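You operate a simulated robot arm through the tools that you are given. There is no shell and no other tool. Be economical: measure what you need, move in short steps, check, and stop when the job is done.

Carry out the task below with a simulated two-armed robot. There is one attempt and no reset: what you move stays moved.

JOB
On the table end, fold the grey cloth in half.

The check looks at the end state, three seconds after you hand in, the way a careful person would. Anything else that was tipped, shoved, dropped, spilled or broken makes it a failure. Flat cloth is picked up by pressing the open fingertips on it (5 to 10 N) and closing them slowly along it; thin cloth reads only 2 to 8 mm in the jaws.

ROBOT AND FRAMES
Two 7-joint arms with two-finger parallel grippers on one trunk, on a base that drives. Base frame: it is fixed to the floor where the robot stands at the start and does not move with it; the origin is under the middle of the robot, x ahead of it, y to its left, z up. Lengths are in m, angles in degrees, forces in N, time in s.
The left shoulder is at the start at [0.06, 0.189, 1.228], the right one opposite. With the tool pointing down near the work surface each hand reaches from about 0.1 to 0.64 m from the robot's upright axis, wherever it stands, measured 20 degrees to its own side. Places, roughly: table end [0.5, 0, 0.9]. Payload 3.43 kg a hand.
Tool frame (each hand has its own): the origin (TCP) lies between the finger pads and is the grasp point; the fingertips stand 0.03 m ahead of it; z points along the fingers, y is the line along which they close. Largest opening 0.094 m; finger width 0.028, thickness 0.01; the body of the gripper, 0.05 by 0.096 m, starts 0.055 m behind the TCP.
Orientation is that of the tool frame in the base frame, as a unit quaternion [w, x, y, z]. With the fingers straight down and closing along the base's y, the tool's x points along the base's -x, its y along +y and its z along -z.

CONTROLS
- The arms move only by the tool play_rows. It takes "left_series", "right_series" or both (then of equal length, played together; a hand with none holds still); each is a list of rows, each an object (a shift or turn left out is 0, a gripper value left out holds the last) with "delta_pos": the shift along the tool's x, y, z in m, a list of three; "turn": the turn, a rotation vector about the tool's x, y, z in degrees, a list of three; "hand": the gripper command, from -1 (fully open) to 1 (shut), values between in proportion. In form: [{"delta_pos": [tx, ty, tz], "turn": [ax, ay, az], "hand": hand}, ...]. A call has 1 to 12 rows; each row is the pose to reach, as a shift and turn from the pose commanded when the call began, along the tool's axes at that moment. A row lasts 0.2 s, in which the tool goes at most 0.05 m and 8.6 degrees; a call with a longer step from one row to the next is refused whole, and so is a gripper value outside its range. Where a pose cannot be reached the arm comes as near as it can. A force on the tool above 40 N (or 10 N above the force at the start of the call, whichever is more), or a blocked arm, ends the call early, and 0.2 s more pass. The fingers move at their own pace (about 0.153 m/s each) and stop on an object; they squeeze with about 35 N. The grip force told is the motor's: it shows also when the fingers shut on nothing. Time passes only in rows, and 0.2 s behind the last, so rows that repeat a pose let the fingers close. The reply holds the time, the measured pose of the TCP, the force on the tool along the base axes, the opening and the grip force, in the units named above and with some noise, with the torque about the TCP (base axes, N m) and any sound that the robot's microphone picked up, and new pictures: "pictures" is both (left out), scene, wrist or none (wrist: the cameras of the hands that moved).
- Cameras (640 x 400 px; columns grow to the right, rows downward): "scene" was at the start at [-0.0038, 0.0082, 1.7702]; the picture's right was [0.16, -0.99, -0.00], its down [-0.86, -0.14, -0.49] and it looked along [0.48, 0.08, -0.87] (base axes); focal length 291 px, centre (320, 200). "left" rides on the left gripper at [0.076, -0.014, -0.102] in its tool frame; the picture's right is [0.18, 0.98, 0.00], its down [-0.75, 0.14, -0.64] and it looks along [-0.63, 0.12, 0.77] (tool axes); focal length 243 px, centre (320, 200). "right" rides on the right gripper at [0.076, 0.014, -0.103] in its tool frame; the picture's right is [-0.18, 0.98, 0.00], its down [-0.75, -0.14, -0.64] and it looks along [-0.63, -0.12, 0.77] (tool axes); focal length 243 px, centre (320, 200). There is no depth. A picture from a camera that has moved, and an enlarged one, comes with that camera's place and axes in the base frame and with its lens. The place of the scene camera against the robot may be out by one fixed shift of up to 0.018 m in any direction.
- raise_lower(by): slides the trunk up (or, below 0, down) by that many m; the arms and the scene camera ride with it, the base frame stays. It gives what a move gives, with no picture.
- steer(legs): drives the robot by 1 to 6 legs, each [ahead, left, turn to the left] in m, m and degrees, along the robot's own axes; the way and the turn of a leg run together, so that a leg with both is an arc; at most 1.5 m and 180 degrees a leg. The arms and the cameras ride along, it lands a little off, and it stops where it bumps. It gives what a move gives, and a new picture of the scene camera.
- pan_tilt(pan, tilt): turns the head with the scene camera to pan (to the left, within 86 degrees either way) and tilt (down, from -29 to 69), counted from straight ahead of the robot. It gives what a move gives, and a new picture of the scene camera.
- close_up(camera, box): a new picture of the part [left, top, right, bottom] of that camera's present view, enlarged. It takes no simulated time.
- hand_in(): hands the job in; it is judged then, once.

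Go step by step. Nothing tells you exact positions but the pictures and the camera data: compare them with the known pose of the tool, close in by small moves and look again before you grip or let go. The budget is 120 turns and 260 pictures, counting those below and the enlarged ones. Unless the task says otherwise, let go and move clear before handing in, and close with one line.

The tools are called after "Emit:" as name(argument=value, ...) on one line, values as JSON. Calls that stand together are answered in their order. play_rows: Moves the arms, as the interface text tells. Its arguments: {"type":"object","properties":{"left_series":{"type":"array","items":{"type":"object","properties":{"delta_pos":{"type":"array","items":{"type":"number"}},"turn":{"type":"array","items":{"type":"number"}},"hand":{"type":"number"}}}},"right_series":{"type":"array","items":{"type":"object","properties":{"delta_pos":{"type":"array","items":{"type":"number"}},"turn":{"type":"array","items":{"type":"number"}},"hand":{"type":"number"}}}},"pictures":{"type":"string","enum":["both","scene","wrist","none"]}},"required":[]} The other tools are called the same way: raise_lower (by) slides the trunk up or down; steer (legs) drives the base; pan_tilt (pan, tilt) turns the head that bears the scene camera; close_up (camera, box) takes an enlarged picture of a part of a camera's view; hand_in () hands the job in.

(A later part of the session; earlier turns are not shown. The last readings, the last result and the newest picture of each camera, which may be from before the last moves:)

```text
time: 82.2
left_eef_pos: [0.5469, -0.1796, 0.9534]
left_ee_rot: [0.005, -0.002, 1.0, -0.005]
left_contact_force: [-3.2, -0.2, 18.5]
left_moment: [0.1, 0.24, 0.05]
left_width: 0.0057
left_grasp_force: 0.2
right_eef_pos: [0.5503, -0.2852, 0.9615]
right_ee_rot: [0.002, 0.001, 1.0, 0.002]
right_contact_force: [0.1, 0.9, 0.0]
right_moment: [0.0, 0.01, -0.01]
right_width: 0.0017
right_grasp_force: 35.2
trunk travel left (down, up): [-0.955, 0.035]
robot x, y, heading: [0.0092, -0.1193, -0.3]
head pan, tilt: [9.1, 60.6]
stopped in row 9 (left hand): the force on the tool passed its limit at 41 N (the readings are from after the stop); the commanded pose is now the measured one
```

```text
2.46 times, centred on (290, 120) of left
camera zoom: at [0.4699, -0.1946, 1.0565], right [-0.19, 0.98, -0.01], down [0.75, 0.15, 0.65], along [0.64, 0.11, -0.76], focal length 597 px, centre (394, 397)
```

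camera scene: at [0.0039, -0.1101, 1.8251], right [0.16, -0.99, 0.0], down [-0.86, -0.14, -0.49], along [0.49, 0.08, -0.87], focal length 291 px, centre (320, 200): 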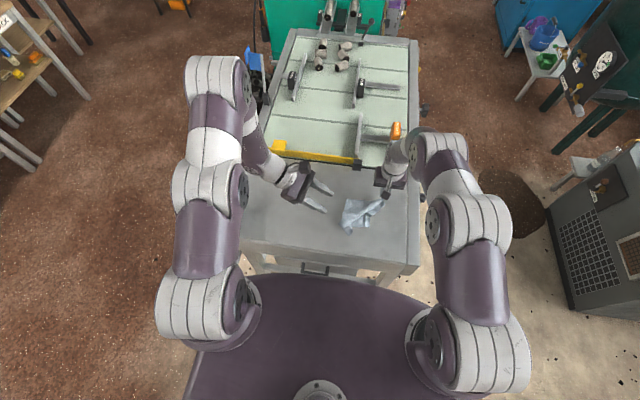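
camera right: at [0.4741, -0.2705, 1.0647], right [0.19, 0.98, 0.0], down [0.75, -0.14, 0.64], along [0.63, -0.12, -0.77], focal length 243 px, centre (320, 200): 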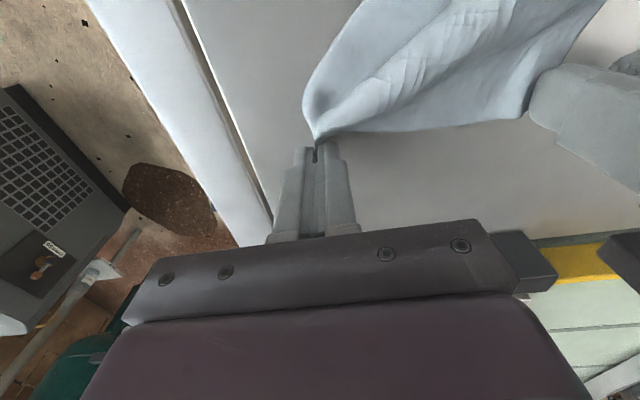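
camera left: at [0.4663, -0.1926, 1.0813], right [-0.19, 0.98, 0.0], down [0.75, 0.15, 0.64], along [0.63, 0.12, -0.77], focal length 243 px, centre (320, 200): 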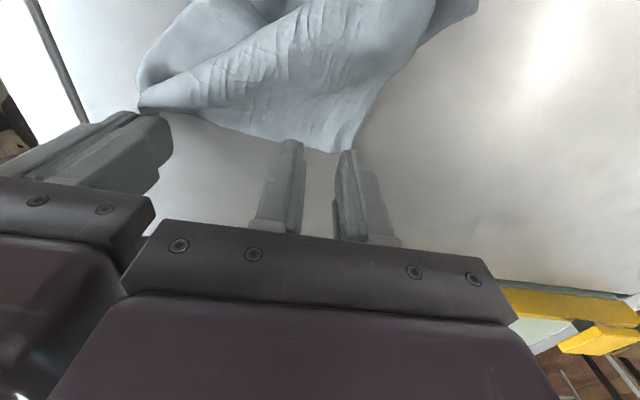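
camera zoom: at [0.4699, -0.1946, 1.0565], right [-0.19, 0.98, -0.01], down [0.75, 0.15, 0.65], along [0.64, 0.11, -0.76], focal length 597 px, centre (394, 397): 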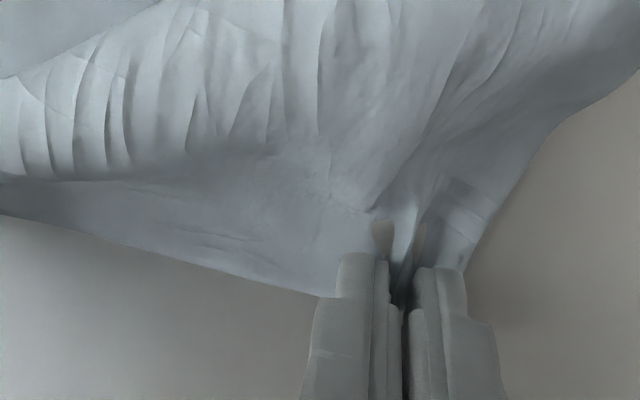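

Nearly shut on a hump. I'll finish closing and then pull the left hand outward (+y) while lifting slightly.

Emit:
play_rows(left_series=[{"delta_pos": [0, 0, -0.0005], "hand": 0.95}, {"delta_pos": [0, 0, -0.0005], "hand": 1}, {"delta_pos": [0, 0, -0.0005], "hand": 1}, {"delta_pos": [0, 0.005, -0.02], "hand": 1}, {"delta_pos": [0, 0.02, -0.03], "hand": 1}, {"delta_pos": [0, 0.03, -0.03], "hand": 1}, {"delta_pos": [0, 0.03, -0.03], "hand": 1}], right_series=[{"delta_pos": [0, 0, 0]}, {"delta_pos": [0, 0, 0]}, {"delta_pos": [0, 0, 0]}, {"delta_pos": [0, 0, -0.01]}, {"delta_pos": [0, 0, -0.02]}, {"delta_pos": [0, 0, -0.022]}, {"delta_pos": [0, 0, -0.022]}])

Emit:
close_up(camera="scene", box=[310, 160, 430, 250])

```text
time: 83.5
left_eef_pos: [0.5478, -0.1636, 0.9843]
left_ee_rot: [0.006, -0.001, 1.0, -0.01]
left_contact_force: [-1.2, -23.0, 0.0]
left_moment: [-0.71, 0.04, 0.09]
left_width: 0.0017
left_grasp_force: 34.8
right_eef_pos: [0.5516, -0.2807, 0.9837]
right_ee_rot: [0.003, 0.002, 1.0, 0.004]
right_contact_force: [1.4, 23.2, -0.2]
right_moment: [0.66, -0.04, -0.35]
right_width: 0.0018
right_grasp_force: 34.7
trunk travel left (down, up): [-0.955, 0.035]
robot x, y, heading: [0.0092, -0.1183, -0.3]
head pan, tilt: [9.1, 60.6]
stopped in row 6 (right hand): the force on the tool passed its limit at 45 N (the readings are from after the stop); the commanded pose is now the measured one
camera scene: at [0.0051, -0.1098, 1.8251], right [0.16, -0.99, 0.0], down [-0.86, -0.14, -0.49], along [0.49, 0.08, -0.87], focal length 291 px, centre (320, 200)
camera right: at [0.4749, -0.2663, 1.0856], right [0.19, 0.98, 0.01], down [0.75, -0.15, 0.65], along [0.64, -0.11, -0.76], focal length 243 px, centre (320, 200)
camera left: at [0.4695, -0.1767, 1.0869], right [-0.19, 0.98, -0.02], down [0.74, 0.15, 0.65], along [0.64, 0.11, -0.76], focal length 243 px, centre (320, 200)
```

scene: 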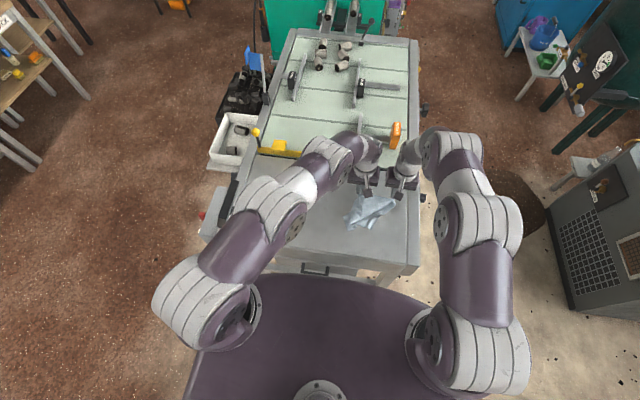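
right: 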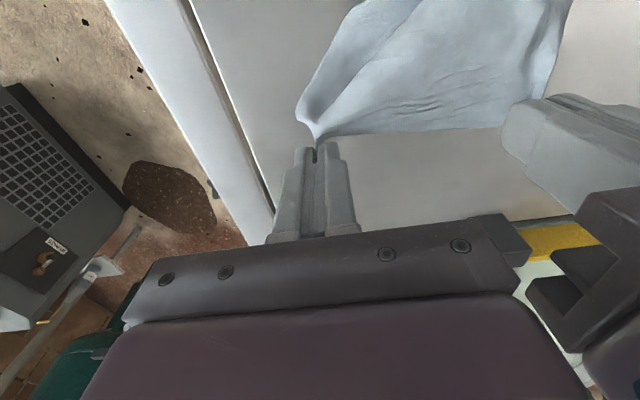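
left: 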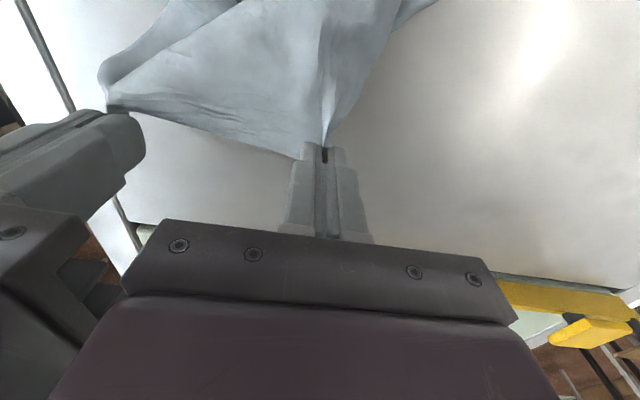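

```text
4.44 times, centred on (370, 205) of scene
camera zoom: at [0.0051, -0.1098, 1.8251], right [0.16, -0.99, 0.0], down [-0.86, -0.14, -0.49], along [0.49, 0.08, -0.87], focal length 1295 px, centre (98, 178)
```

zoom: 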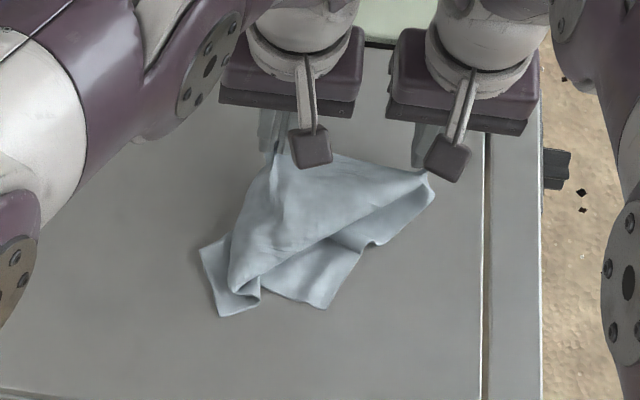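

Both far corners are held with the edge taut, and the near part lies crumpled. I'll lift the whole sheet so it hangs and shakes out, moving it back toward the robot and a little left.

Emit:
play_rows(left_series=[{"delta_pos": [0, -0.002, -0.02]}, {"delta_pos": [0.01, 0.002, -0.045]}, {"delta_pos": [0.03, 0.007, -0.07]}, {"delta_pos": [0.05, 0.012, -0.095]}, {"delta_pos": [0.07, 0.017, -0.12]}, {"delta_pos": [0.09, 0.022, -0.145]}, {"delta_pos": [0.11, 0.027, -0.165]}, {"delta_pos": [0.13, 0.032, -0.18]}, {"delta_pos": [0.13, 0.036, -0.19]}, {"delta_pos": [0.13, 0.036, -0.19]}], right_series=[{"delta_pos": [0, 0.002, -0.02]}, {"delta_pos": [0.01, 0.006, -0.045]}, {"delta_pos": [0.03, 0.011, -0.07]}, {"delta_pos": [0.05, 0.016, -0.095]}, {"delta_pos": [0.07, 0.021, -0.12]}, {"delta_pos": [0.09, 0.026, -0.145]}, {"delta_pos": [0.11, 0.031, -0.165]}, {"delta_pos": [0.13, 0.036, -0.18]}, {"delta_pos": [0.13, 0.04, -0.19]}, {"delta_pos": [0.13, 0.04, -0.19]}])

Emit:
close_up(camera="scene", box=[300, 150, 440, 255])

```text
time: 85.8
left_eef_pos: [0.4156, -0.1228, 1.1729]
left_ee_rot: [0.005, -0.002, 1.0, -0.006]
left_contact_force: [-0.4, -33.8, 0.8]
left_moment: [-1.07, 0.02, 0.2]
left_width: 0.0021
left_grasp_force: 35.6
right_eef_pos: [0.423, -0.2422, 1.1722]
right_ee_rot: [0.003, 0.001, 1.0, 0.003]
right_contact_force: [0.1, 33.0, -0.5]
right_moment: [0.98, -0.08, -0.48]
right_width: 0.0017
right_grasp_force: 35.4
trunk travel left (down, up): [-0.955, 0.035]
robot x, y, heading: [0.0074, -0.1208, -0.1]
head pan, tilt: [9.1, 60.6]
camera scene: at [0.0064, -0.1107, 1.8252], right [0.16, -0.99, 0.0], down [-0.86, -0.14, -0.49], along [0.48, 0.08, -0.87], focal length 291 px, centre (320, 200)
camera right: at [0.3453, -0.2283, 1.2743], right [0.19, 0.98, 0.01], down [0.75, -0.15, 0.64], along [0.63, -0.11, -0.76], focal length 243 px, centre (320, 200)
camera left: at [0.3393, -0.1372, 1.2753], right [-0.19, 0.98, -0.02], down [0.75, 0.15, 0.65], along [0.64, 0.11, -0.76], focal length 243 px, centre (320, 200)
```

scene: 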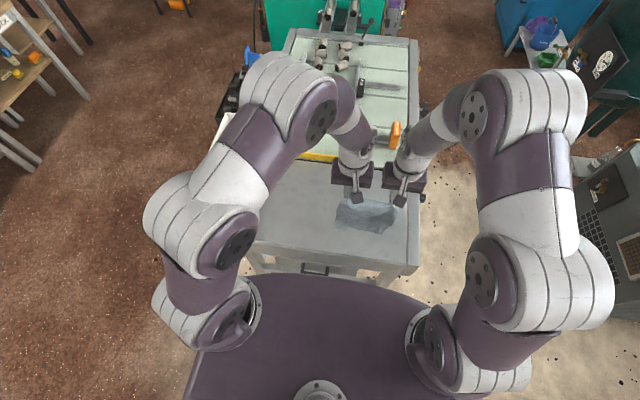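
right: 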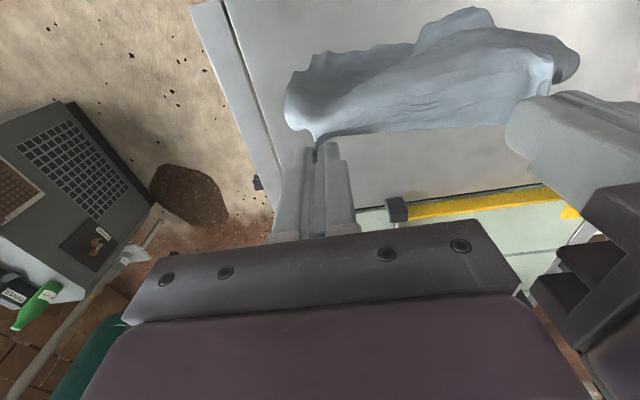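
left: 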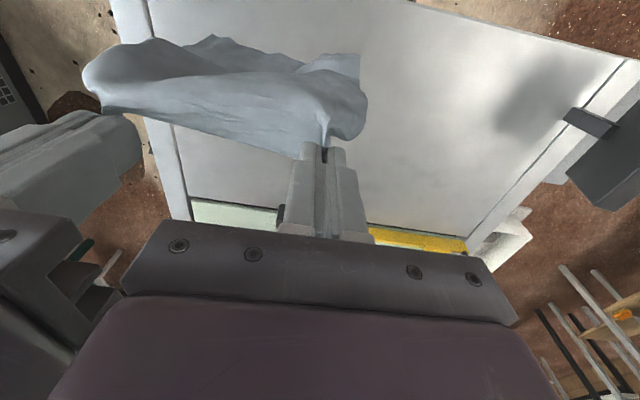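

```text
3.81 times, centred on (370, 202) of scene
camera zoom: at [0.0064, -0.1107, 1.8252], right [0.16, -0.99, 0.0], down [-0.86, -0.14, -0.49], along [0.48, 0.08, -0.87], focal length 1110 px, centre (130, 190)
```

zoom: 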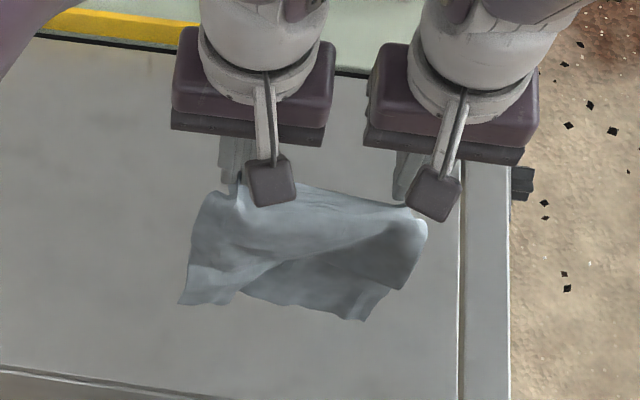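

The whole sheet now hangs cleanly from its far edge. I'll relax the sideways tension, raise slightly and back the base off 10 cm, so the wrists have room to tilt fully when folding.

Emit:
play_rows(left_series=[{"delta_pos": [0, -0.003, 0]}, {"delta_pos": [0, -0.005, 0]}, {"delta_pos": [0, -0.005, 0]}], pictures="none")

Emit:
raise_lower(by=0.03)

Emit:
steer(legs=[[-0.1, 0, 0]])

```text
time: 86.5
left_eef_pos: [0.4156, -0.1274, 1.173]
left_ee_rot: [0.004, -0.003, 1.0, -0.006]
left_contact_force: [-0.8, -16.1, 0.1]
left_moment: [-0.5, -0.01, 0.1]
left_width: 0.0019
left_grasp_force: 35.0
right_eef_pos: [0.4214, -0.2436, 1.172]
right_ee_rot: [0.003, 0.0, 1.0, 0.003]
right_contact_force: [0.4, 15.9, -0.6]
right_moment: [0.45, -0.01, -0.24]
right_width: 0.0018
right_grasp_force: 35.2
trunk travel left (down, up): [-0.955, 0.035]
robot x, y, heading: [0.0099, -0.1183, -0.3]
head pan, tilt: [9.1, 60.6]
```

```text
time: 87.3
left_eef_pos: [0.4154, -0.1276, 1.2023]
left_ee_rot: [0.004, -0.002, 1.0, -0.007]
left_contact_force: [0.4, -13.9, -0.5]
left_moment: [-0.43, 0.04, 0.08]
left_width: 0.0019
left_grasp_force: 35.2
right_eef_pos: [0.4217, -0.2426, 1.2021]
right_ee_rot: [0.003, 0.001, 1.0, 0.003]
right_contact_force: [0.3, 13.8, -1.0]
right_moment: [0.35, -0.02, -0.17]
right_width: 0.0016
right_grasp_force: 34.8
trunk travel left (down, up): [-0.985, 0.005]
robot x, y, heading: [0.0104, -0.1187, -0.2]
head pan, tilt: [9.1, 60.6]
```

```text
time: 88.4
left_eef_pos: [0.3218, -0.1266, 1.2011]
left_ee_rot: [0.003, -0.001, 1.0, -0.007]
left_contact_force: [-0.5, -13.1, 0.1]
left_moment: [-0.42, 0.05, 0.06]
left_width: 0.002
left_grasp_force: 35.4
right_eef_pos: [0.3263, -0.2434, 1.2002]
right_ee_rot: [0.001, 0.001, 1.0, 0.004]
right_contact_force: [0.3, 11.7, -1.5]
right_moment: [0.33, 0.02, -0.2]
right_width: 0.0013
right_grasp_force: 34.9
trunk travel left (down, up): [-0.985, 0.005]
robot x, y, heading: [-0.0939, -0.1204, -0.1]
head pan, tilt: [9.1, 60.6]
camera scene: at [-0.0869, -0.1101, 1.8551], right [0.16, -0.99, 0.0], down [-0.86, -0.14, -0.49], along [0.48, 0.08, -0.87], focal length 291 px, centre (320, 200)
```

scene: 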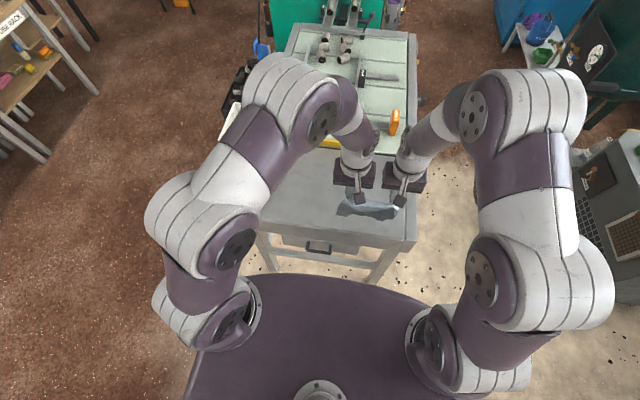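

I'll tilt the hands to 45° while moving forward over the table, sheet still hanging.

Emit:
play_rows(left_series=[{"delta_pos": [-0.01, 0, 0.005], "turn": [0, -7.5, 0]}, {"delta_pos": [-0.02, 0, 0.01], "turn": [0, -15, 0]}, {"delta_pos": [-0.03, 0, 0.015], "turn": [0, -22.5, 0]}, {"delta_pos": [-0.04, 0, 0.02], "turn": [0, -30, 0]}, {"delta_pos": [-0.05, 0, 0.025], "turn": [0, -37.5, 0]}, {"delta_pos": [-0.057, 0, 0.03], "turn": [0, -45, 0]}, {"delta_pos": [-0.057, 0, 0.03], "turn": [0, -45, 0]}], right_series=[{"delta_pos": [-0.01, 0, 0.005], "turn": [0, -7.5, 0]}, {"delta_pos": [-0.02, 0, 0.01], "turn": [0, -15, 0]}, {"delta_pos": [-0.03, 0, 0.015], "turn": [0, -22.5, 0]}, {"delta_pos": [-0.038, 0, 0.02], "turn": [0, -30, 0]}, {"delta_pos": [-0.046, 0, 0.025], "turn": [0, -37.5, 0]}, {"delta_pos": [-0.053, 0, 0.03], "turn": [0, -45, 0]}, {"delta_pos": [-0.053, 0, 0.03], "turn": [0, -45, 0]}])

Emit:
close_up(camera="scene", box=[300, 150, 440, 255])

```text
time: 89.8
left_eef_pos: [0.3733, -0.1344, 1.1759]
left_ee_rot: [0.363, 0.0, 0.932, -0.012]
left_contact_force: [-2.7, -19.4, -0.4]
left_moment: [-0.57, 0.09, -0.29]
left_width: 0.0016
left_grasp_force: 35.1
right_eef_pos: [0.3667, -0.2522, 1.1785]
right_ee_rot: [0.303, 0.033, 0.952, -0.019]
right_contact_force: [3.5, 18.5, 0.4]
right_moment: [0.64, -0.08, 0.07]
right_width: 0.0016
right_grasp_force: 35.3
right hand out of reach, approached as far as the arm can: row 5, 6
trunk travel left (down, up): [-0.985, 0.005]
robot x, y, heading: [-0.0907, -0.1199, -0.4]
head pan, tilt: [9.1, 60.6]
stopped in row 6 (left hand): the force on the tool passed its limit at 47 N (the readings are from after the stop); the commanded pose is now the measured one
camera scene: at [-0.0912, -0.1105, 1.8552], right [0.16, -0.99, 0.0], down [-0.86, -0.14, -0.49], along [0.48, 0.08, -0.87], focal length 291 px, centre (320, 200)
camera right: at [0.2466, -0.2278, 1.217], right [0.22, 0.97, 0.09], down [0.23, -0.14, 0.96], along [0.95, -0.19, -0.26], focal length 243 px, centre (320, 200)
camera left: at [0.2475, -0.1483, 1.2028], right [-0.13, 0.98, -0.15], down [0.12, 0.16, 0.98], along [0.98, 0.1, -0.14], focal length 243 px, centre (320, 200)
```

scene: 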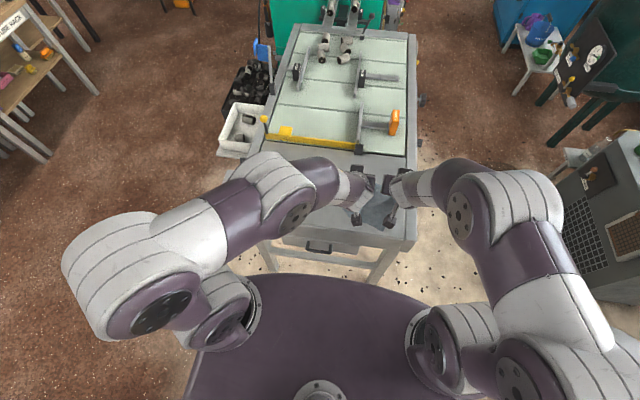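
right: 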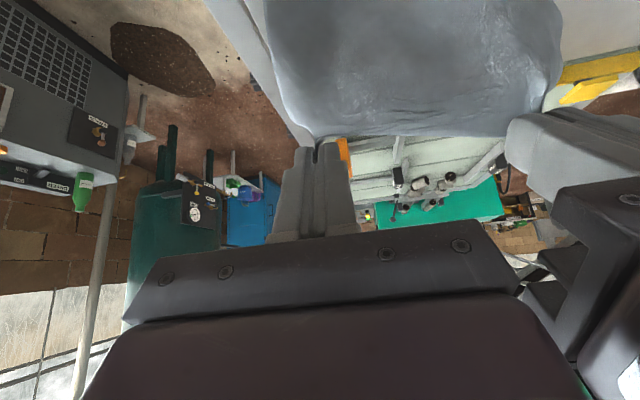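
left: 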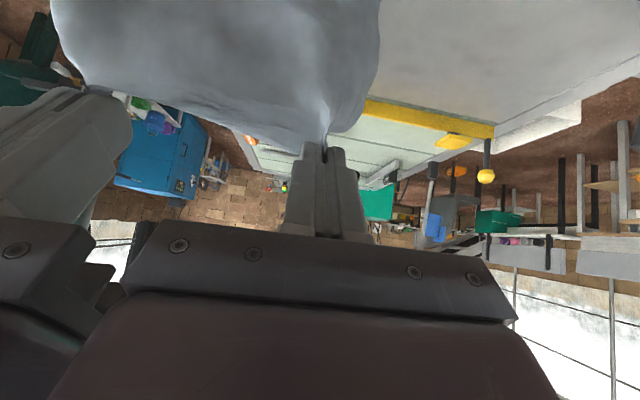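

```text
3.81 times, centred on (370, 202) of scene
camera zoom: at [-0.0912, -0.1105, 1.8552], right [0.16, -0.99, 0.0], down [-0.86, -0.14, -0.49], along [0.48, 0.08, -0.87], focal length 1110 px, centre (130, 190)
```

zoom: 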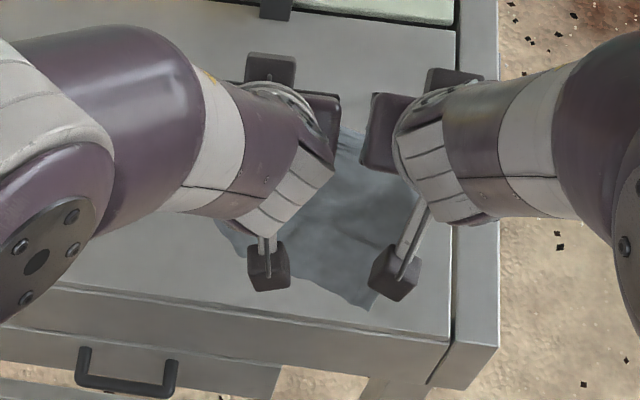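

The sheet hangs cleanly above the table at x≈0.38. I'll lower the trunk so the near edge touches, then move both hands forward and down along the fingers, to lay the near half flat.

Emit:
raise_lower(by=-0.045)

Emit:
play_rows(left_series=[{"delta_pos": [0, -0.003, 0.015]}, {"delta_pos": [0, -0.003, 0.03]}, {"delta_pos": [0.001, -0.003, 0.045]}, {"delta_pos": [0.001, -0.003, 0.06]}, {"delta_pos": [0.001, -0.003, 0.075]}, {"delta_pos": [0.002, -0.003, 0.09]}, {"delta_pos": [0.002, -0.003, 0.1]}, {"delta_pos": [0.002, -0.003, 0.11]}, {"delta_pos": [0.002, -0.003, 0.11]}], right_series=[{"delta_pos": [-0.002, 0.003, 0.015]}, {"delta_pos": [-0.004, 0.003, 0.03]}, {"delta_pos": [-0.006, 0.003, 0.045]}, {"delta_pos": [-0.008, 0.003, 0.06]}, {"delta_pos": [-0.01, 0.003, 0.075]}, {"delta_pos": [-0.012, 0.003, 0.09]}, {"delta_pos": [-0.013, 0.003, 0.1]}, {"delta_pos": [-0.014, 0.003, 0.11]}, {"delta_pos": [-0.014, 0.003, 0.11]}])

Emit:
close_up(camera="scene", box=[300, 150, 440, 255])

```text
time: 90.7
left_eef_pos: [0.3709, -0.1333, 1.132]
left_ee_rot: [0.363, 0.001, 0.932, -0.012]
left_contact_force: [-4.2, -28.8, -1.2]
left_moment: [-0.84, 0.15, -0.44]
left_width: 0.0017
left_grasp_force: 35.1
right_eef_pos: [0.3646, -0.2527, 1.1317]
right_ee_rot: [0.304, 0.033, 0.952, -0.021]
right_contact_force: [4.7, 27.9, 0.6]
right_moment: [0.95, -0.17, 0.11]
right_width: 0.0016
right_grasp_force: 35.2
trunk travel left (down, up): [-0.94, 0.05]
robot x, y, heading: [-0.0918, -0.1179, -0.1]
head pan, tilt: [9.1, 60.6]
```

```text
time: 92.7
left_eef_pos: [0.4454, -0.1389, 1.049]
left_ee_rot: [0.363, 0.0, 0.932, -0.011]
left_contact_force: [-3.2, -26.4, -0.4]
left_moment: [-0.78, 0.16, -0.4]
left_width: 0.0017
left_grasp_force: 34.7
right_eef_pos: [0.44, -0.258, 1.0528]
right_ee_rot: [0.304, 0.034, 0.952, -0.021]
right_contact_force: [3.6, 25.8, 0.9]
right_moment: [0.82, -0.14, 0.09]
right_width: 0.0019
right_grasp_force: 34.9
trunk travel left (down, up): [-0.94, 0.05]
robot x, y, heading: [-0.0883, -0.118, -0.3]
head pan, tilt: [9.1, 60.6]
camera scene: at [-0.0931, -0.1101, 1.8102], right [0.16, -0.99, 0.0], down [-0.86, -0.14, -0.49], along [0.49, 0.08, -0.87], focal length 291 px, centre (320, 200)
camera right: at [0.3198, -0.2323, 1.0913], right [0.23, 0.97, 0.09], down [0.23, -0.14, 0.96], along [0.95, -0.2, -0.26], focal length 243 px, centre (320, 200)
camera left: at [0.3198, -0.152, 1.0752], right [-0.13, 0.98, -0.14], down [0.12, 0.16, 0.98], along [0.98, 0.11, -0.14], focal length 243 px, centre (320, 200)
```

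scene: 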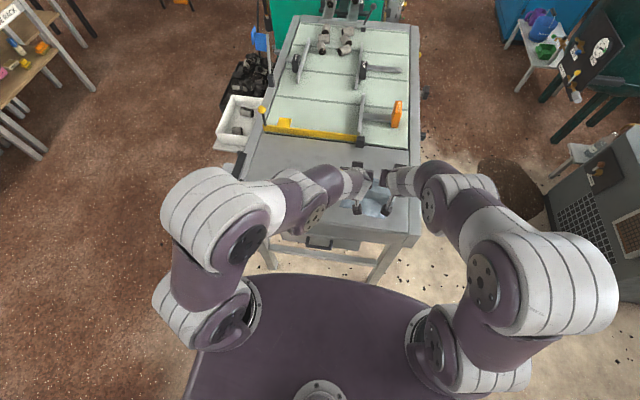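
right: 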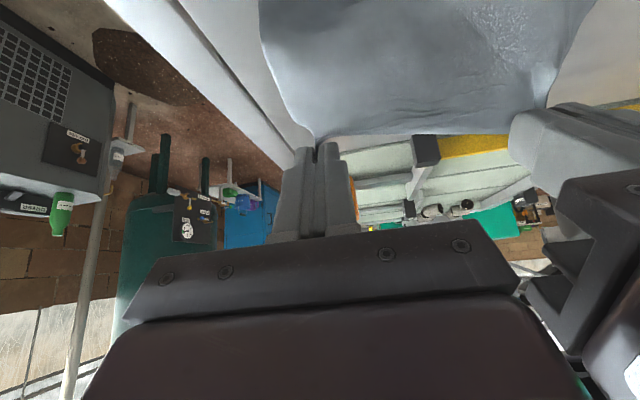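
left: 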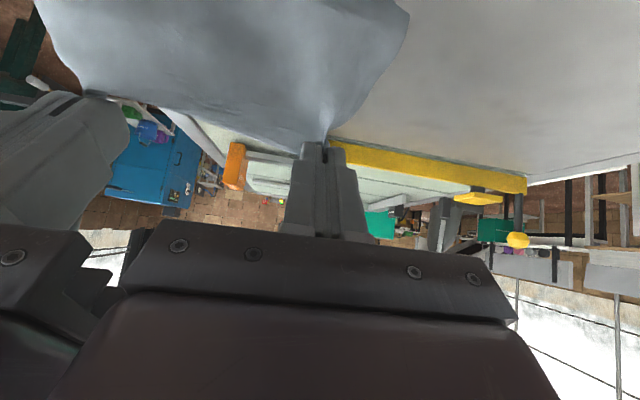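

```text
3.81 times, centred on (370, 202) of scene
camera zoom: at [-0.0931, -0.1101, 1.8102], right [0.16, -0.99, 0.0], down [-0.86, -0.14, -0.49], along [0.49, 0.08, -0.87], focal length 1110 px, centre (130, 190)
```

zoom: 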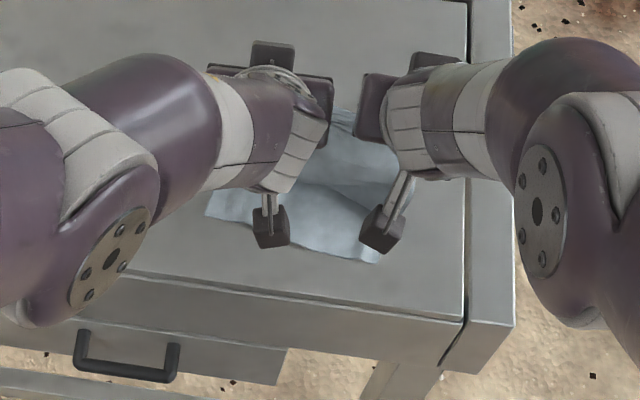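

The near half lies flat, with its near edge from (0.400, −0.097) to (0.376, −0.255), so slightly rotated. Now I'll bring the held edge up and back over along a taut arc aimed at that same line, increasing tilt as it comes down, and stop just above for a look.

Emit:
play_rows(left_series=[{"delta_pos": [-0.009, -0.0025, 0.0246]}, {"delta_pos": [0.007, 0.0, 0.0185], "turn": [0, -1.7, 0]}, {"delta_pos": [0.0237, 0.0035, 0.0124], "turn": [0, -3.4, 0]}, {"delta_pos": [0.045, 0.007, 0.014], "turn": [0, -5.4, 0]}, {"delta_pos": [0.0667, 0.0105, 0.0157], "turn": [0, -7.4, 0]}, {"delta_pos": [0.081, 0.013, 0.0215], "turn": [0, -9.4, 0]}, {"delta_pos": [0.0951, 0.0155, 0.0271], "turn": [0, -11.4, 0]}, {"delta_pos": [0.0951, 0.0155, 0.0271], "turn": [0, -11.4, 0]}], right_series=[{"delta_pos": [-0.0114, 0.0025, 0.0246]}, {"delta_pos": [0.008, 0.0055, 0.019], "turn": [0, -2.2, 0]}, {"delta_pos": [0.0271, 0.0085, 0.0135], "turn": [0, -4.5, 0]}, {"delta_pos": [0.05, 0.012, 0.0163], "turn": [0, -7, 0]}, {"delta_pos": [0.074, 0.0155, 0.0192], "turn": [0, -9.5, 0]}, {"delta_pos": [0.0885, 0.018, 0.0256], "turn": [0, -11.5, 0]}, {"delta_pos": [0.1033, 0.0205, 0.0321], "turn": [0, -13.5, 0]}, {"delta_pos": [0.1033, 0.0205, 0.0321], "turn": [0, -13.5, 0]}])

Emit:
close_up(camera="scene", box=[310, 160, 430, 250])

Emit:
close_up(camera="left", box=[0, 0, 440, 200])

```text
time: 94.5
left_eef_pos: [0.3915, -0.1238, 0.9646]
left_ee_rot: [0.454, -0.001, 0.891, -0.01]
left_contact_force: [-1.7, -9.2, -0.3]
left_moment: [-0.2, 0.08, -0.18]
left_width: 0.0015
left_grasp_force: 34.8
left hand out of reach, approached as far as the arm can: row 3, 4, 5, 6, 7
right_eef_pos: [0.3745, -0.2342, 0.9658]
right_ee_rot: [0.414, 0.031, 0.909, -0.027]
right_contact_force: [1.9, 7.5, 0.8]
right_moment: [0.23, -0.04, 0.1]
right_width: 0.0018
right_grasp_force: 34.6
trunk travel left (down, up): [-0.94, 0.05]
robot x, y, heading: [-0.0912, -0.1167, -0.2]
head pan, tilt: [9.1, 60.6]
camera scene: at [-0.094, -0.1098, 1.8102], right [0.16, -0.99, 0.0], down [-0.86, -0.14, -0.49], along [0.49, 0.08, -0.87], focal length 291 px, centre (320, 200)
camera right: at [0.2491, -0.2089, 0.9746], right [0.2, 0.97, 0.12], down [0.0, -0.12, 0.99], along [0.98, -0.2, -0.02], focal length 243 px, centre (320, 200)
camera left: at [0.264, -0.1375, 0.9645], right [-0.1, 0.98, -0.17], down [-0.08, 0.16, 0.98], along [0.99, 0.11, 0.06], focal length 243 px, centre (320, 200)
```

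scene: 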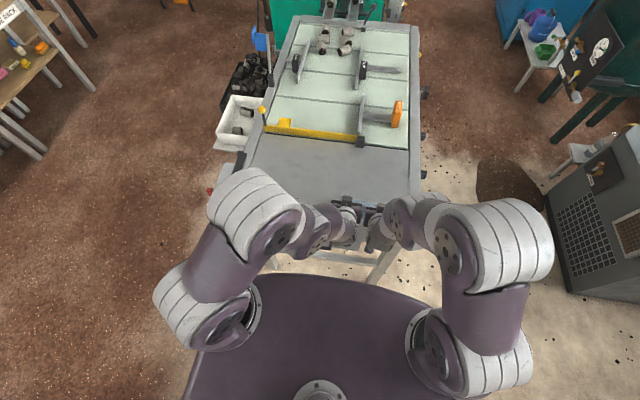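
right: 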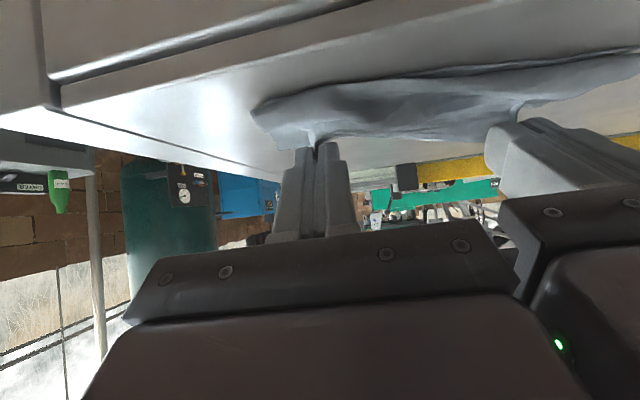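
left: 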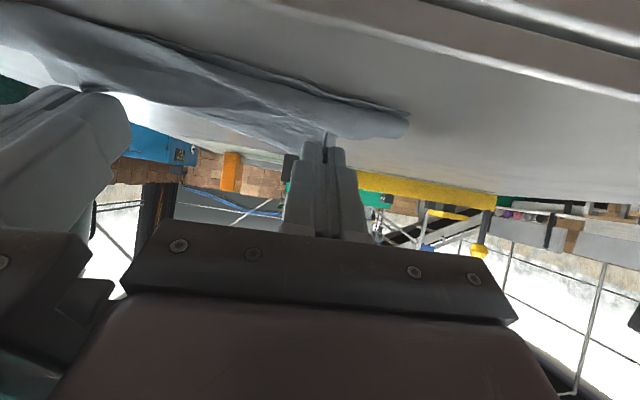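

```text
4.44 times, centred on (370, 205) of scene
camera zoom: at [-0.094, -0.1098, 1.8102], right [0.16, -0.99, 0.0], down [-0.86, -0.14, -0.49], along [0.49, 0.08, -0.87], focal length 1295 px, centre (98, 178)
```

zoom: 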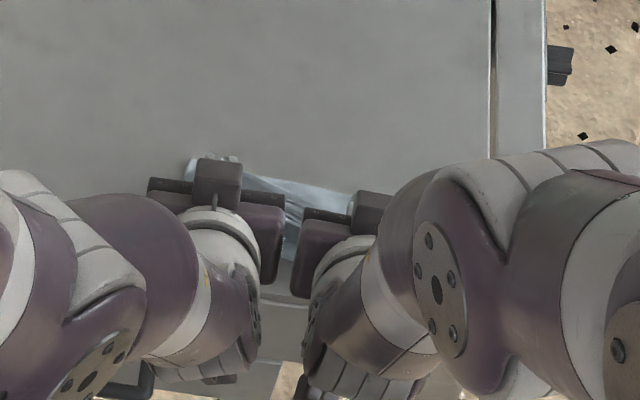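

```text
1.45 times, centred on (220, 100) of left
camera zoom: at [0.264, -0.1375, 0.9645], right [-0.1, 0.98, -0.17], down [-0.08, 0.16, 0.98], along [0.99, 0.11, 0.06], focal length 353 px, centre (466, 346)
```

zoom: 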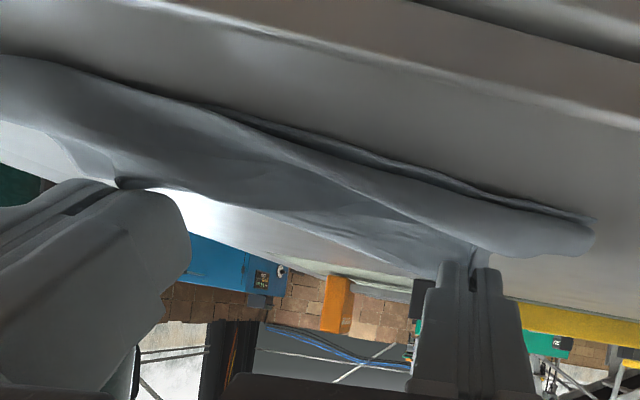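

Stiffness lifted the bottom half and left slack, so releasing now would make another turned-back hem. I'll go back up, lay the sheet out fully flat, and then fold with the hands low so the cloth rolls over instead of peeling up. First I'll reverse the arc.

Emit:
play_rows(left_series=[{"delta_pos": [-0.022, -0.004, 0.0045], "turn": [0, 5, 0]}, {"delta_pos": [-0.044, -0.008, 0.009], "turn": [0, 10, 0]}, {"delta_pos": [-0.066, -0.012, 0.0135], "turn": [0, 15, 0]}, {"delta_pos": [-0.088, -0.016, 0.018], "turn": [0, 20, 0]}, {"delta_pos": [-0.1106, -0.02, 0.0222], "turn": [0, 25, 0]}, {"delta_pos": [-0.1106, -0.02, 0.0222], "turn": [0, 25, 0]}], right_series=[{"delta_pos": [-0.023, -0.004, 0.0033], "turn": [0, 5, 0]}, {"delta_pos": [-0.046, -0.008, 0.0066], "turn": [0, 10, 0]}, {"delta_pos": [-0.069, -0.012, 0.01], "turn": [0, 15, 0]}, {"delta_pos": [-0.092, -0.016, 0.0132], "turn": [0, 20, 0]}, {"delta_pos": [-0.1157, -0.02, 0.0165], "turn": [0, 25, 0]}, {"delta_pos": [-0.1157, -0.02, 0.0165], "turn": [0, 25, 0]}], pictures="none")

Emit:
close_up(camera="scene", box=[310, 160, 430, 250])

```text
time: 95.9
left_eef_pos: [0.4736, -0.1433, 1.0408]
left_ee_rot: [0.25, 0.001, 0.968, -0.01]
left_contact_force: [-2.9, -20.8, -1.0]
left_moment: [-0.64, 0.1, -0.13]
left_width: 0.0018
left_grasp_force: 35.3
right_eef_pos: [0.4634, -0.2588, 1.0396]
right_ee_rot: [0.206, 0.036, 0.978, -0.017]
right_contact_force: [4.3, 20.4, 0.5]
right_moment: [0.67, -0.12, -0.01]
right_width: 0.0021
right_grasp_force: 35.2
trunk travel left (down, up): [-0.94, 0.05]
robot x, y, heading: [-0.0885, -0.1225, -0.2]
head pan, tilt: [9.1, 60.6]
```

```text
4.44 times, centred on (370, 205) of scene
camera zoom: at [-0.0942, -0.1099, 1.8102], right [0.16, -0.99, 0.0], down [-0.86, -0.14, -0.49], along [0.49, 0.08, -0.87], focal length 1295 px, centre (98, 178)
```

zoom: 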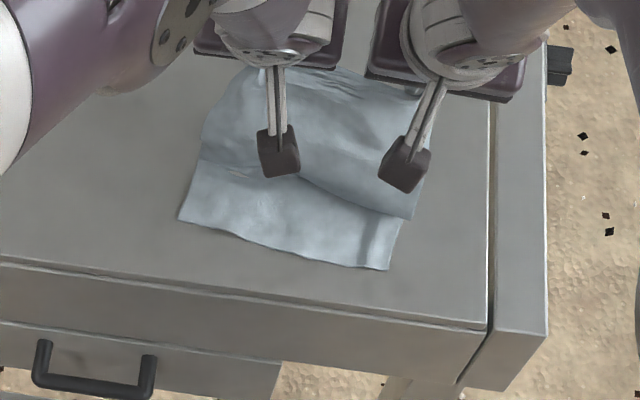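

The sheet is upright and clean again, near edge from (0.388, −0.092) to (0.371, −0.254). I'll lower and move forward to lay it completely flat.

Emit:
raise_lower(by=-0.04)

Emit:
steer(legs=[[0.06, 0, 0]])

```text
time: 96.7
left_eef_pos: [0.4741, -0.1434, 1.0007]
left_ee_rot: [0.25, 0.002, 0.968, -0.01]
left_contact_force: [-3.5, -21.5, 0.5]
left_moment: [-0.7, 0.1, -0.17]
left_width: 0.0018
left_grasp_force: 34.8
right_eef_pos: [0.4625, -0.2594, 1.0013]
right_ee_rot: [0.207, 0.035, 0.978, -0.017]
right_contact_force: [3.1, 22.1, 0.9]
right_moment: [0.69, -0.16, -0.02]
right_width: 0.0018
right_grasp_force: 34.9
trunk travel left (down, up): [-0.9, 0.09]
robot x, y, heading: [-0.084, -0.1139, -0.1]
head pan, tilt: [9.1, 60.6]
```

```text
time: 97.7
left_eef_pos: [0.5288, -0.1418, 1.0036]
left_ee_rot: [0.253, 0.001, 0.968, -0.01]
left_contact_force: [-4.2, -21.9, -0.7]
left_moment: [-0.72, 0.11, -0.17]
left_width: 0.0018
left_grasp_force: 34.9
right_eef_pos: [0.5178, -0.261, 1.003]
right_ee_rot: [0.208, 0.035, 0.977, -0.017]
right_contact_force: [3.5, 22.4, 0.8]
right_moment: [0.71, -0.11, -0.02]
right_width: 0.0017
right_grasp_force: 34.7
trunk travel left (down, up): [-0.9, 0.09]
robot x, y, heading: [-0.0344, -0.1172, -0.0]
head pan, tilt: [9.1, 60.6]
camera scene: at [-0.041, -0.1102, 1.7703], right [0.16, -0.99, 0.0], down [-0.86, -0.14, -0.49], along [0.49, 0.08, -0.87], focal length 291 px, centre (320, 200)
```

scene: 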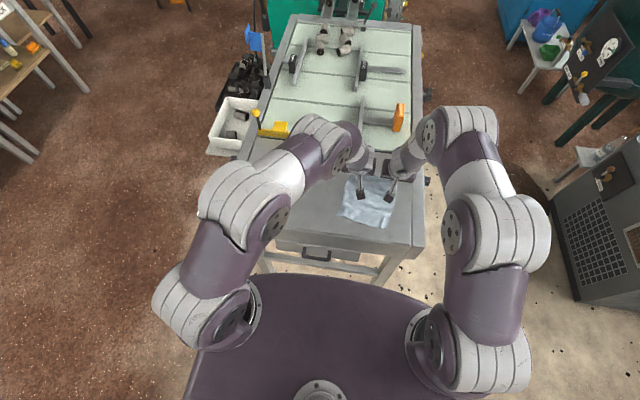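

Emit:
play_rows(left_series=[{"delta_pos": [0, 0.001, 0.012], "turn": [0, -3, 0]}, {"delta_pos": [0, 0.003, 0.024], "turn": [0, -6, 0]}, {"delta_pos": [0, 0.005, 0.036], "turn": [0, -10, 0]}, {"delta_pos": [0, 0.006, 0.048], "turn": [0, -13, 0]}, {"delta_pos": [0, 0.006, 0.0576], "turn": [0, -16, 0]}, {"delta_pos": [0, 0.006, 0.0576], "turn": [0, -16, 0]}], right_series=[{"delta_pos": [0, 0.003, 0.011], "turn": [0, -3, 0]}, {"delta_pos": [0, 0.006, 0.022], "turn": [0, -7, 0]}, {"delta_pos": [-0.001, 0.009, 0.033], "turn": [0, -11, 0]}, {"delta_pos": [-0.001, 0.01, 0.044], "turn": [0, -15, 0]}, {"delta_pos": [-0.0014, 0.01, 0.054], "turn": [0, -18, 0]}, {"delta_pos": [-0.0014, 0.01, 0.054], "turn": [0, -18, 0]}])

Emit:
close_up(camera="scene", box=[310, 150, 430, 240])

```text
time: 99.1
left_eef_pos: [0.5585, -0.1377, 0.9548]
left_ee_rot: [0.386, -0.001, 0.923, -0.012]
left_contact_force: [-1.7, -11.9, 12.4]
left_moment: [-0.38, -0.07, -0.18]
left_width: 0.0018
left_grasp_force: 35.0
right_eef_pos: [0.5452, -0.2533, 0.9553]
right_ee_rot: [0.362, 0.034, 0.931, -0.024]
right_contact_force: [2.3, 12.5, 17.3]
right_moment: [0.3, -0.24, 0.1]
right_width: 0.0014
right_grasp_force: 34.6
trunk travel left (down, up): [-0.9, 0.09]
robot x, y, heading: [-0.0296, -0.122, -0.1]
head pan, tilt: [9.1, 60.6]
camera scene: at [-0.0401, -0.1096, 1.7707], right [0.16, -0.99, 0.0], down [-0.86, -0.14, -0.49], along [0.49, 0.08, -0.87], focal length 291 px, centre (320, 200)
camera right: at [0.4212, -0.2277, 0.9786], right [0.21, 0.97, 0.1], down [0.11, -0.13, 0.98], along [0.97, -0.2, -0.14], focal length 243 px, centre (320, 200)
camera left: at [0.4312, -0.1518, 0.9734], right [-0.12, 0.98, -0.15], down [0.07, 0.16, 0.98], along [0.99, 0.11, -0.09], focal length 243 px, centre (320, 200)
```

scene: 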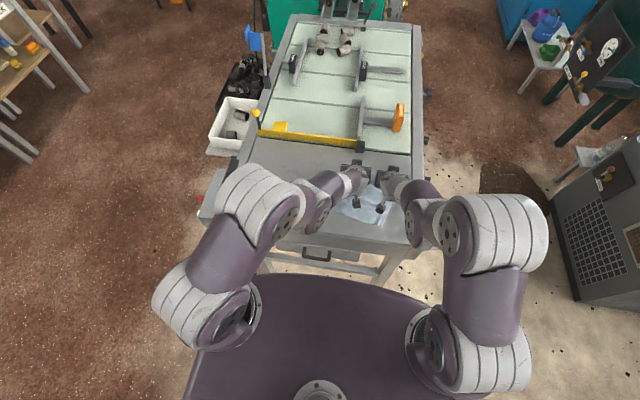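
right: 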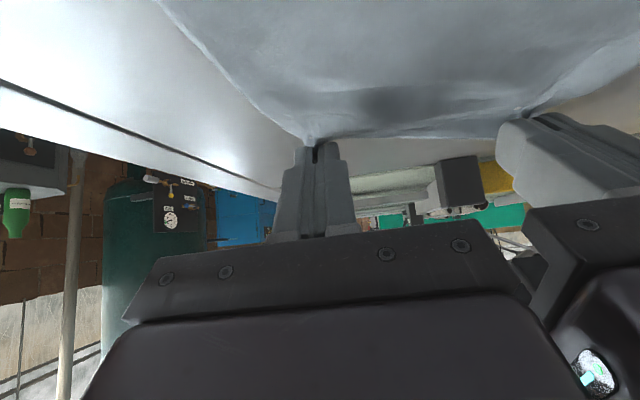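
left: 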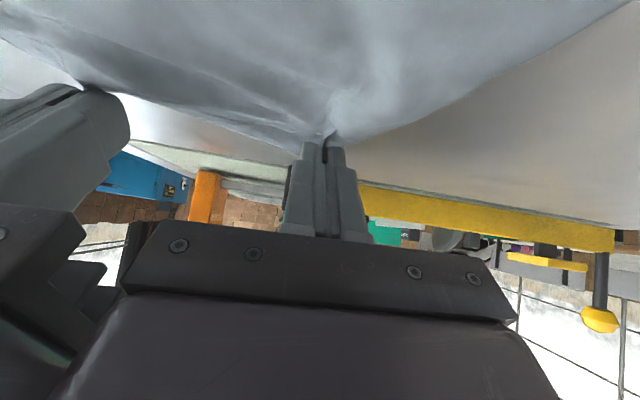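

```text
4.44 times, centred on (370, 195) of scene
camera zoom: at [-0.0401, -0.1096, 1.7707], right [0.16, -0.99, 0.0], down [-0.86, -0.14, -0.49], along [0.49, 0.08, -0.87], focal length 1295 px, centre (98, 222)
```

zoom: 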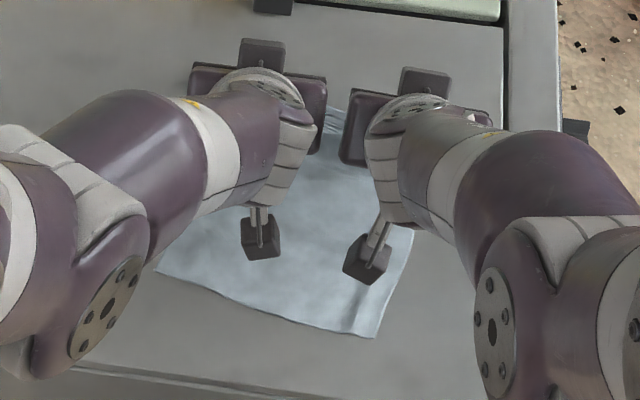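

The sheet now lies flat with both far corners held and the wrists already tilted. Next I'll lift the edge about 3 cm while drawing back, and then roll the fold over by driving the base back 10 cm (and 3 cm left, along the cloth's axis), keeping the hands low.

Emit:
play_rows(left_series=[{"delta_pos": [0, -0.001, -0.012]}, {"delta_pos": [0.001, -0.0015, -0.024]}, {"delta_pos": [0.002, -0.0015, -0.035]}, {"delta_pos": [0.0032, -0.0015, -0.046]}, {"delta_pos": [0.0032, -0.0015, -0.046]}], right_series=[{"delta_pos": [0.001, 0.001, -0.012]}, {"delta_pos": [0.003, 0.0015, -0.024]}, {"delta_pos": [0.004, 0.0015, -0.035]}, {"delta_pos": [0.0055, 0.0015, -0.046]}, {"delta_pos": [0.0055, 0.0015, -0.046]}], pictures="none")

Emit:
steer(legs=[[-0.1, 0.03, 0]])

Emit:
close_up(camera="scene", box=[300, 140, 440, 245])

Emit:
close_up(camera="left", box=[0, 0, 480, 220])

```text
time: 100.3
left_eef_pos: [0.5264, -0.1384, 0.9789]
left_ee_rot: [0.383, 0.0, 0.924, -0.011]
left_contact_force: [0.4, -2.5, -0.1]
left_moment: [-0.08, 0.02, 0.0]
left_width: 0.0018
left_grasp_force: 34.6
right_eef_pos: [0.5123, -0.2483, 0.981]
right_ee_rot: [0.357, 0.032, 0.933, -0.023]
right_contact_force: [1.0, 2.5, -0.5]
right_moment: [0.07, -0.04, 0.01]
right_width: 0.0018
right_grasp_force: 35.0
trunk travel left (down, up): [-0.9, 0.09]
robot x, y, heading: [-0.0309, -0.1193, -0.2]
head pan, tilt: [9.1, 60.6]
```

```text
time: 101.5
left_eef_pos: [0.4263, -0.1069, 0.979]
left_ee_rot: [0.382, -0.001, 0.924, -0.01]
left_contact_force: [-0.5, -2.5, -0.4]
left_moment: [-0.06, 0.01, -0.02]
left_width: 0.0015
left_grasp_force: 35.0
right_eef_pos: [0.4106, -0.2169, 0.981]
right_ee_rot: [0.356, 0.031, 0.934, -0.022]
right_contact_force: [0.4, 1.0, 0.0]
right_moment: [0.08, 0.0, 0.01]
right_width: 0.0017
right_grasp_force: 34.8
trunk travel left (down, up): [-0.9, 0.09]
robot x, y, heading: [-0.1336, -0.0858, -0.1]
head pan, tilt: [9.1, 60.6]
camera scene: at [-0.1349, -0.0798, 1.7702], right [0.16, -0.99, 0.0], down [-0.86, -0.14, -0.49], along [0.48, 0.08, -0.87], focal length 291 px, centre (320, 200)
```

scene: 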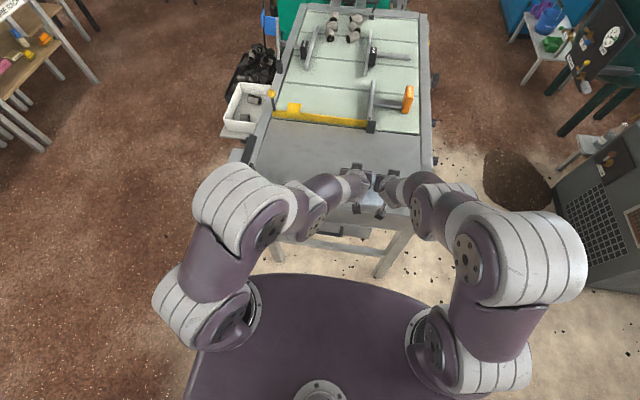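

```text
3.81 times, centred on (370, 192) of scene
camera zoom: at [-0.1349, -0.0798, 1.7702], right [0.16, -0.99, 0.0], down [-0.86, -0.14, -0.49], along [0.48, 0.08, -0.87], focal length 1110 px, centre (130, 229)
```

zoom: 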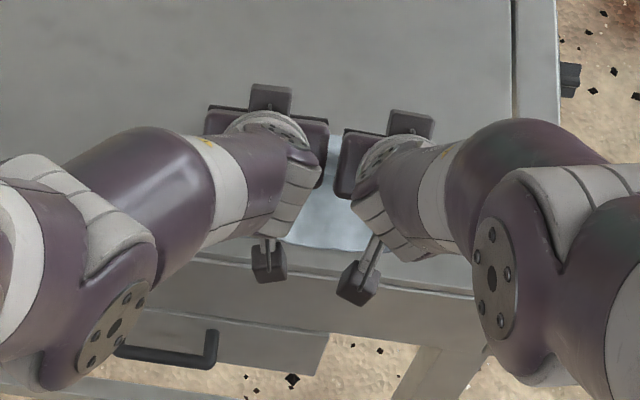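

```text
1.33 times, centred on (240, 110) of left
camera zoom: at [0.2982, -0.1213, 0.9996], right [-0.12, 0.98, -0.15], down [0.08, 0.16, 0.98], along [0.99, 0.11, -0.1], focal length 324 px, centre (427, 320)
```

zoom: 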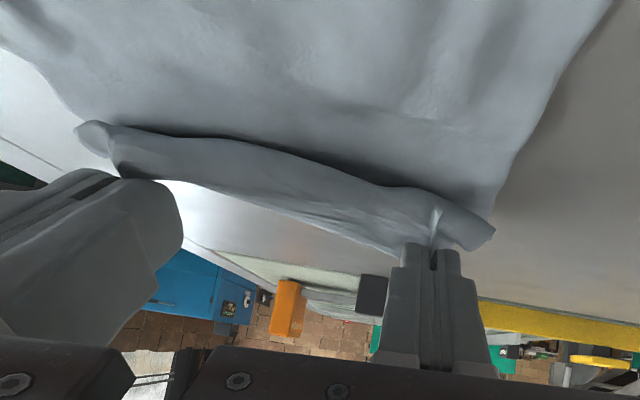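

Emit:
close_up(camera="scene", box=[350, 170, 400, 215])

Emit:
close_up(camera="right", box=[140, 0, 640, 230])

```text
8.89 times, centred on (375, 192) of scene
camera zoom: at [-0.1349, -0.0798, 1.7702], right [0.16, -0.99, 0.0], down [-0.86, -0.14, -0.49], along [0.48, 0.08, -0.87], focal length 2589 px, centre (-169, 267)
```

zoom: 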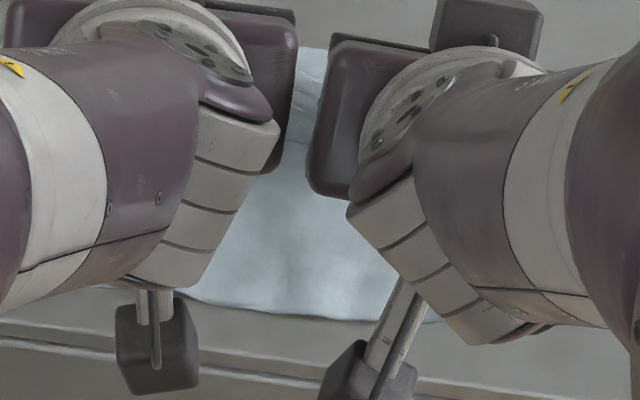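

```text
1.28 times, centred on (390, 115) of right
camera zoom: at [0.2865, -0.192, 1.0064], right [0.21, 0.97, 0.1], down [0.12, -0.13, 0.98], along [0.97, -0.2, -0.15], focal length 311 px, centre (230, 309)
```

zoom: 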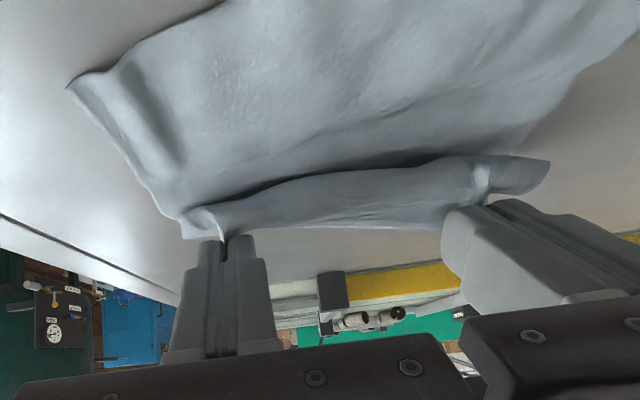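

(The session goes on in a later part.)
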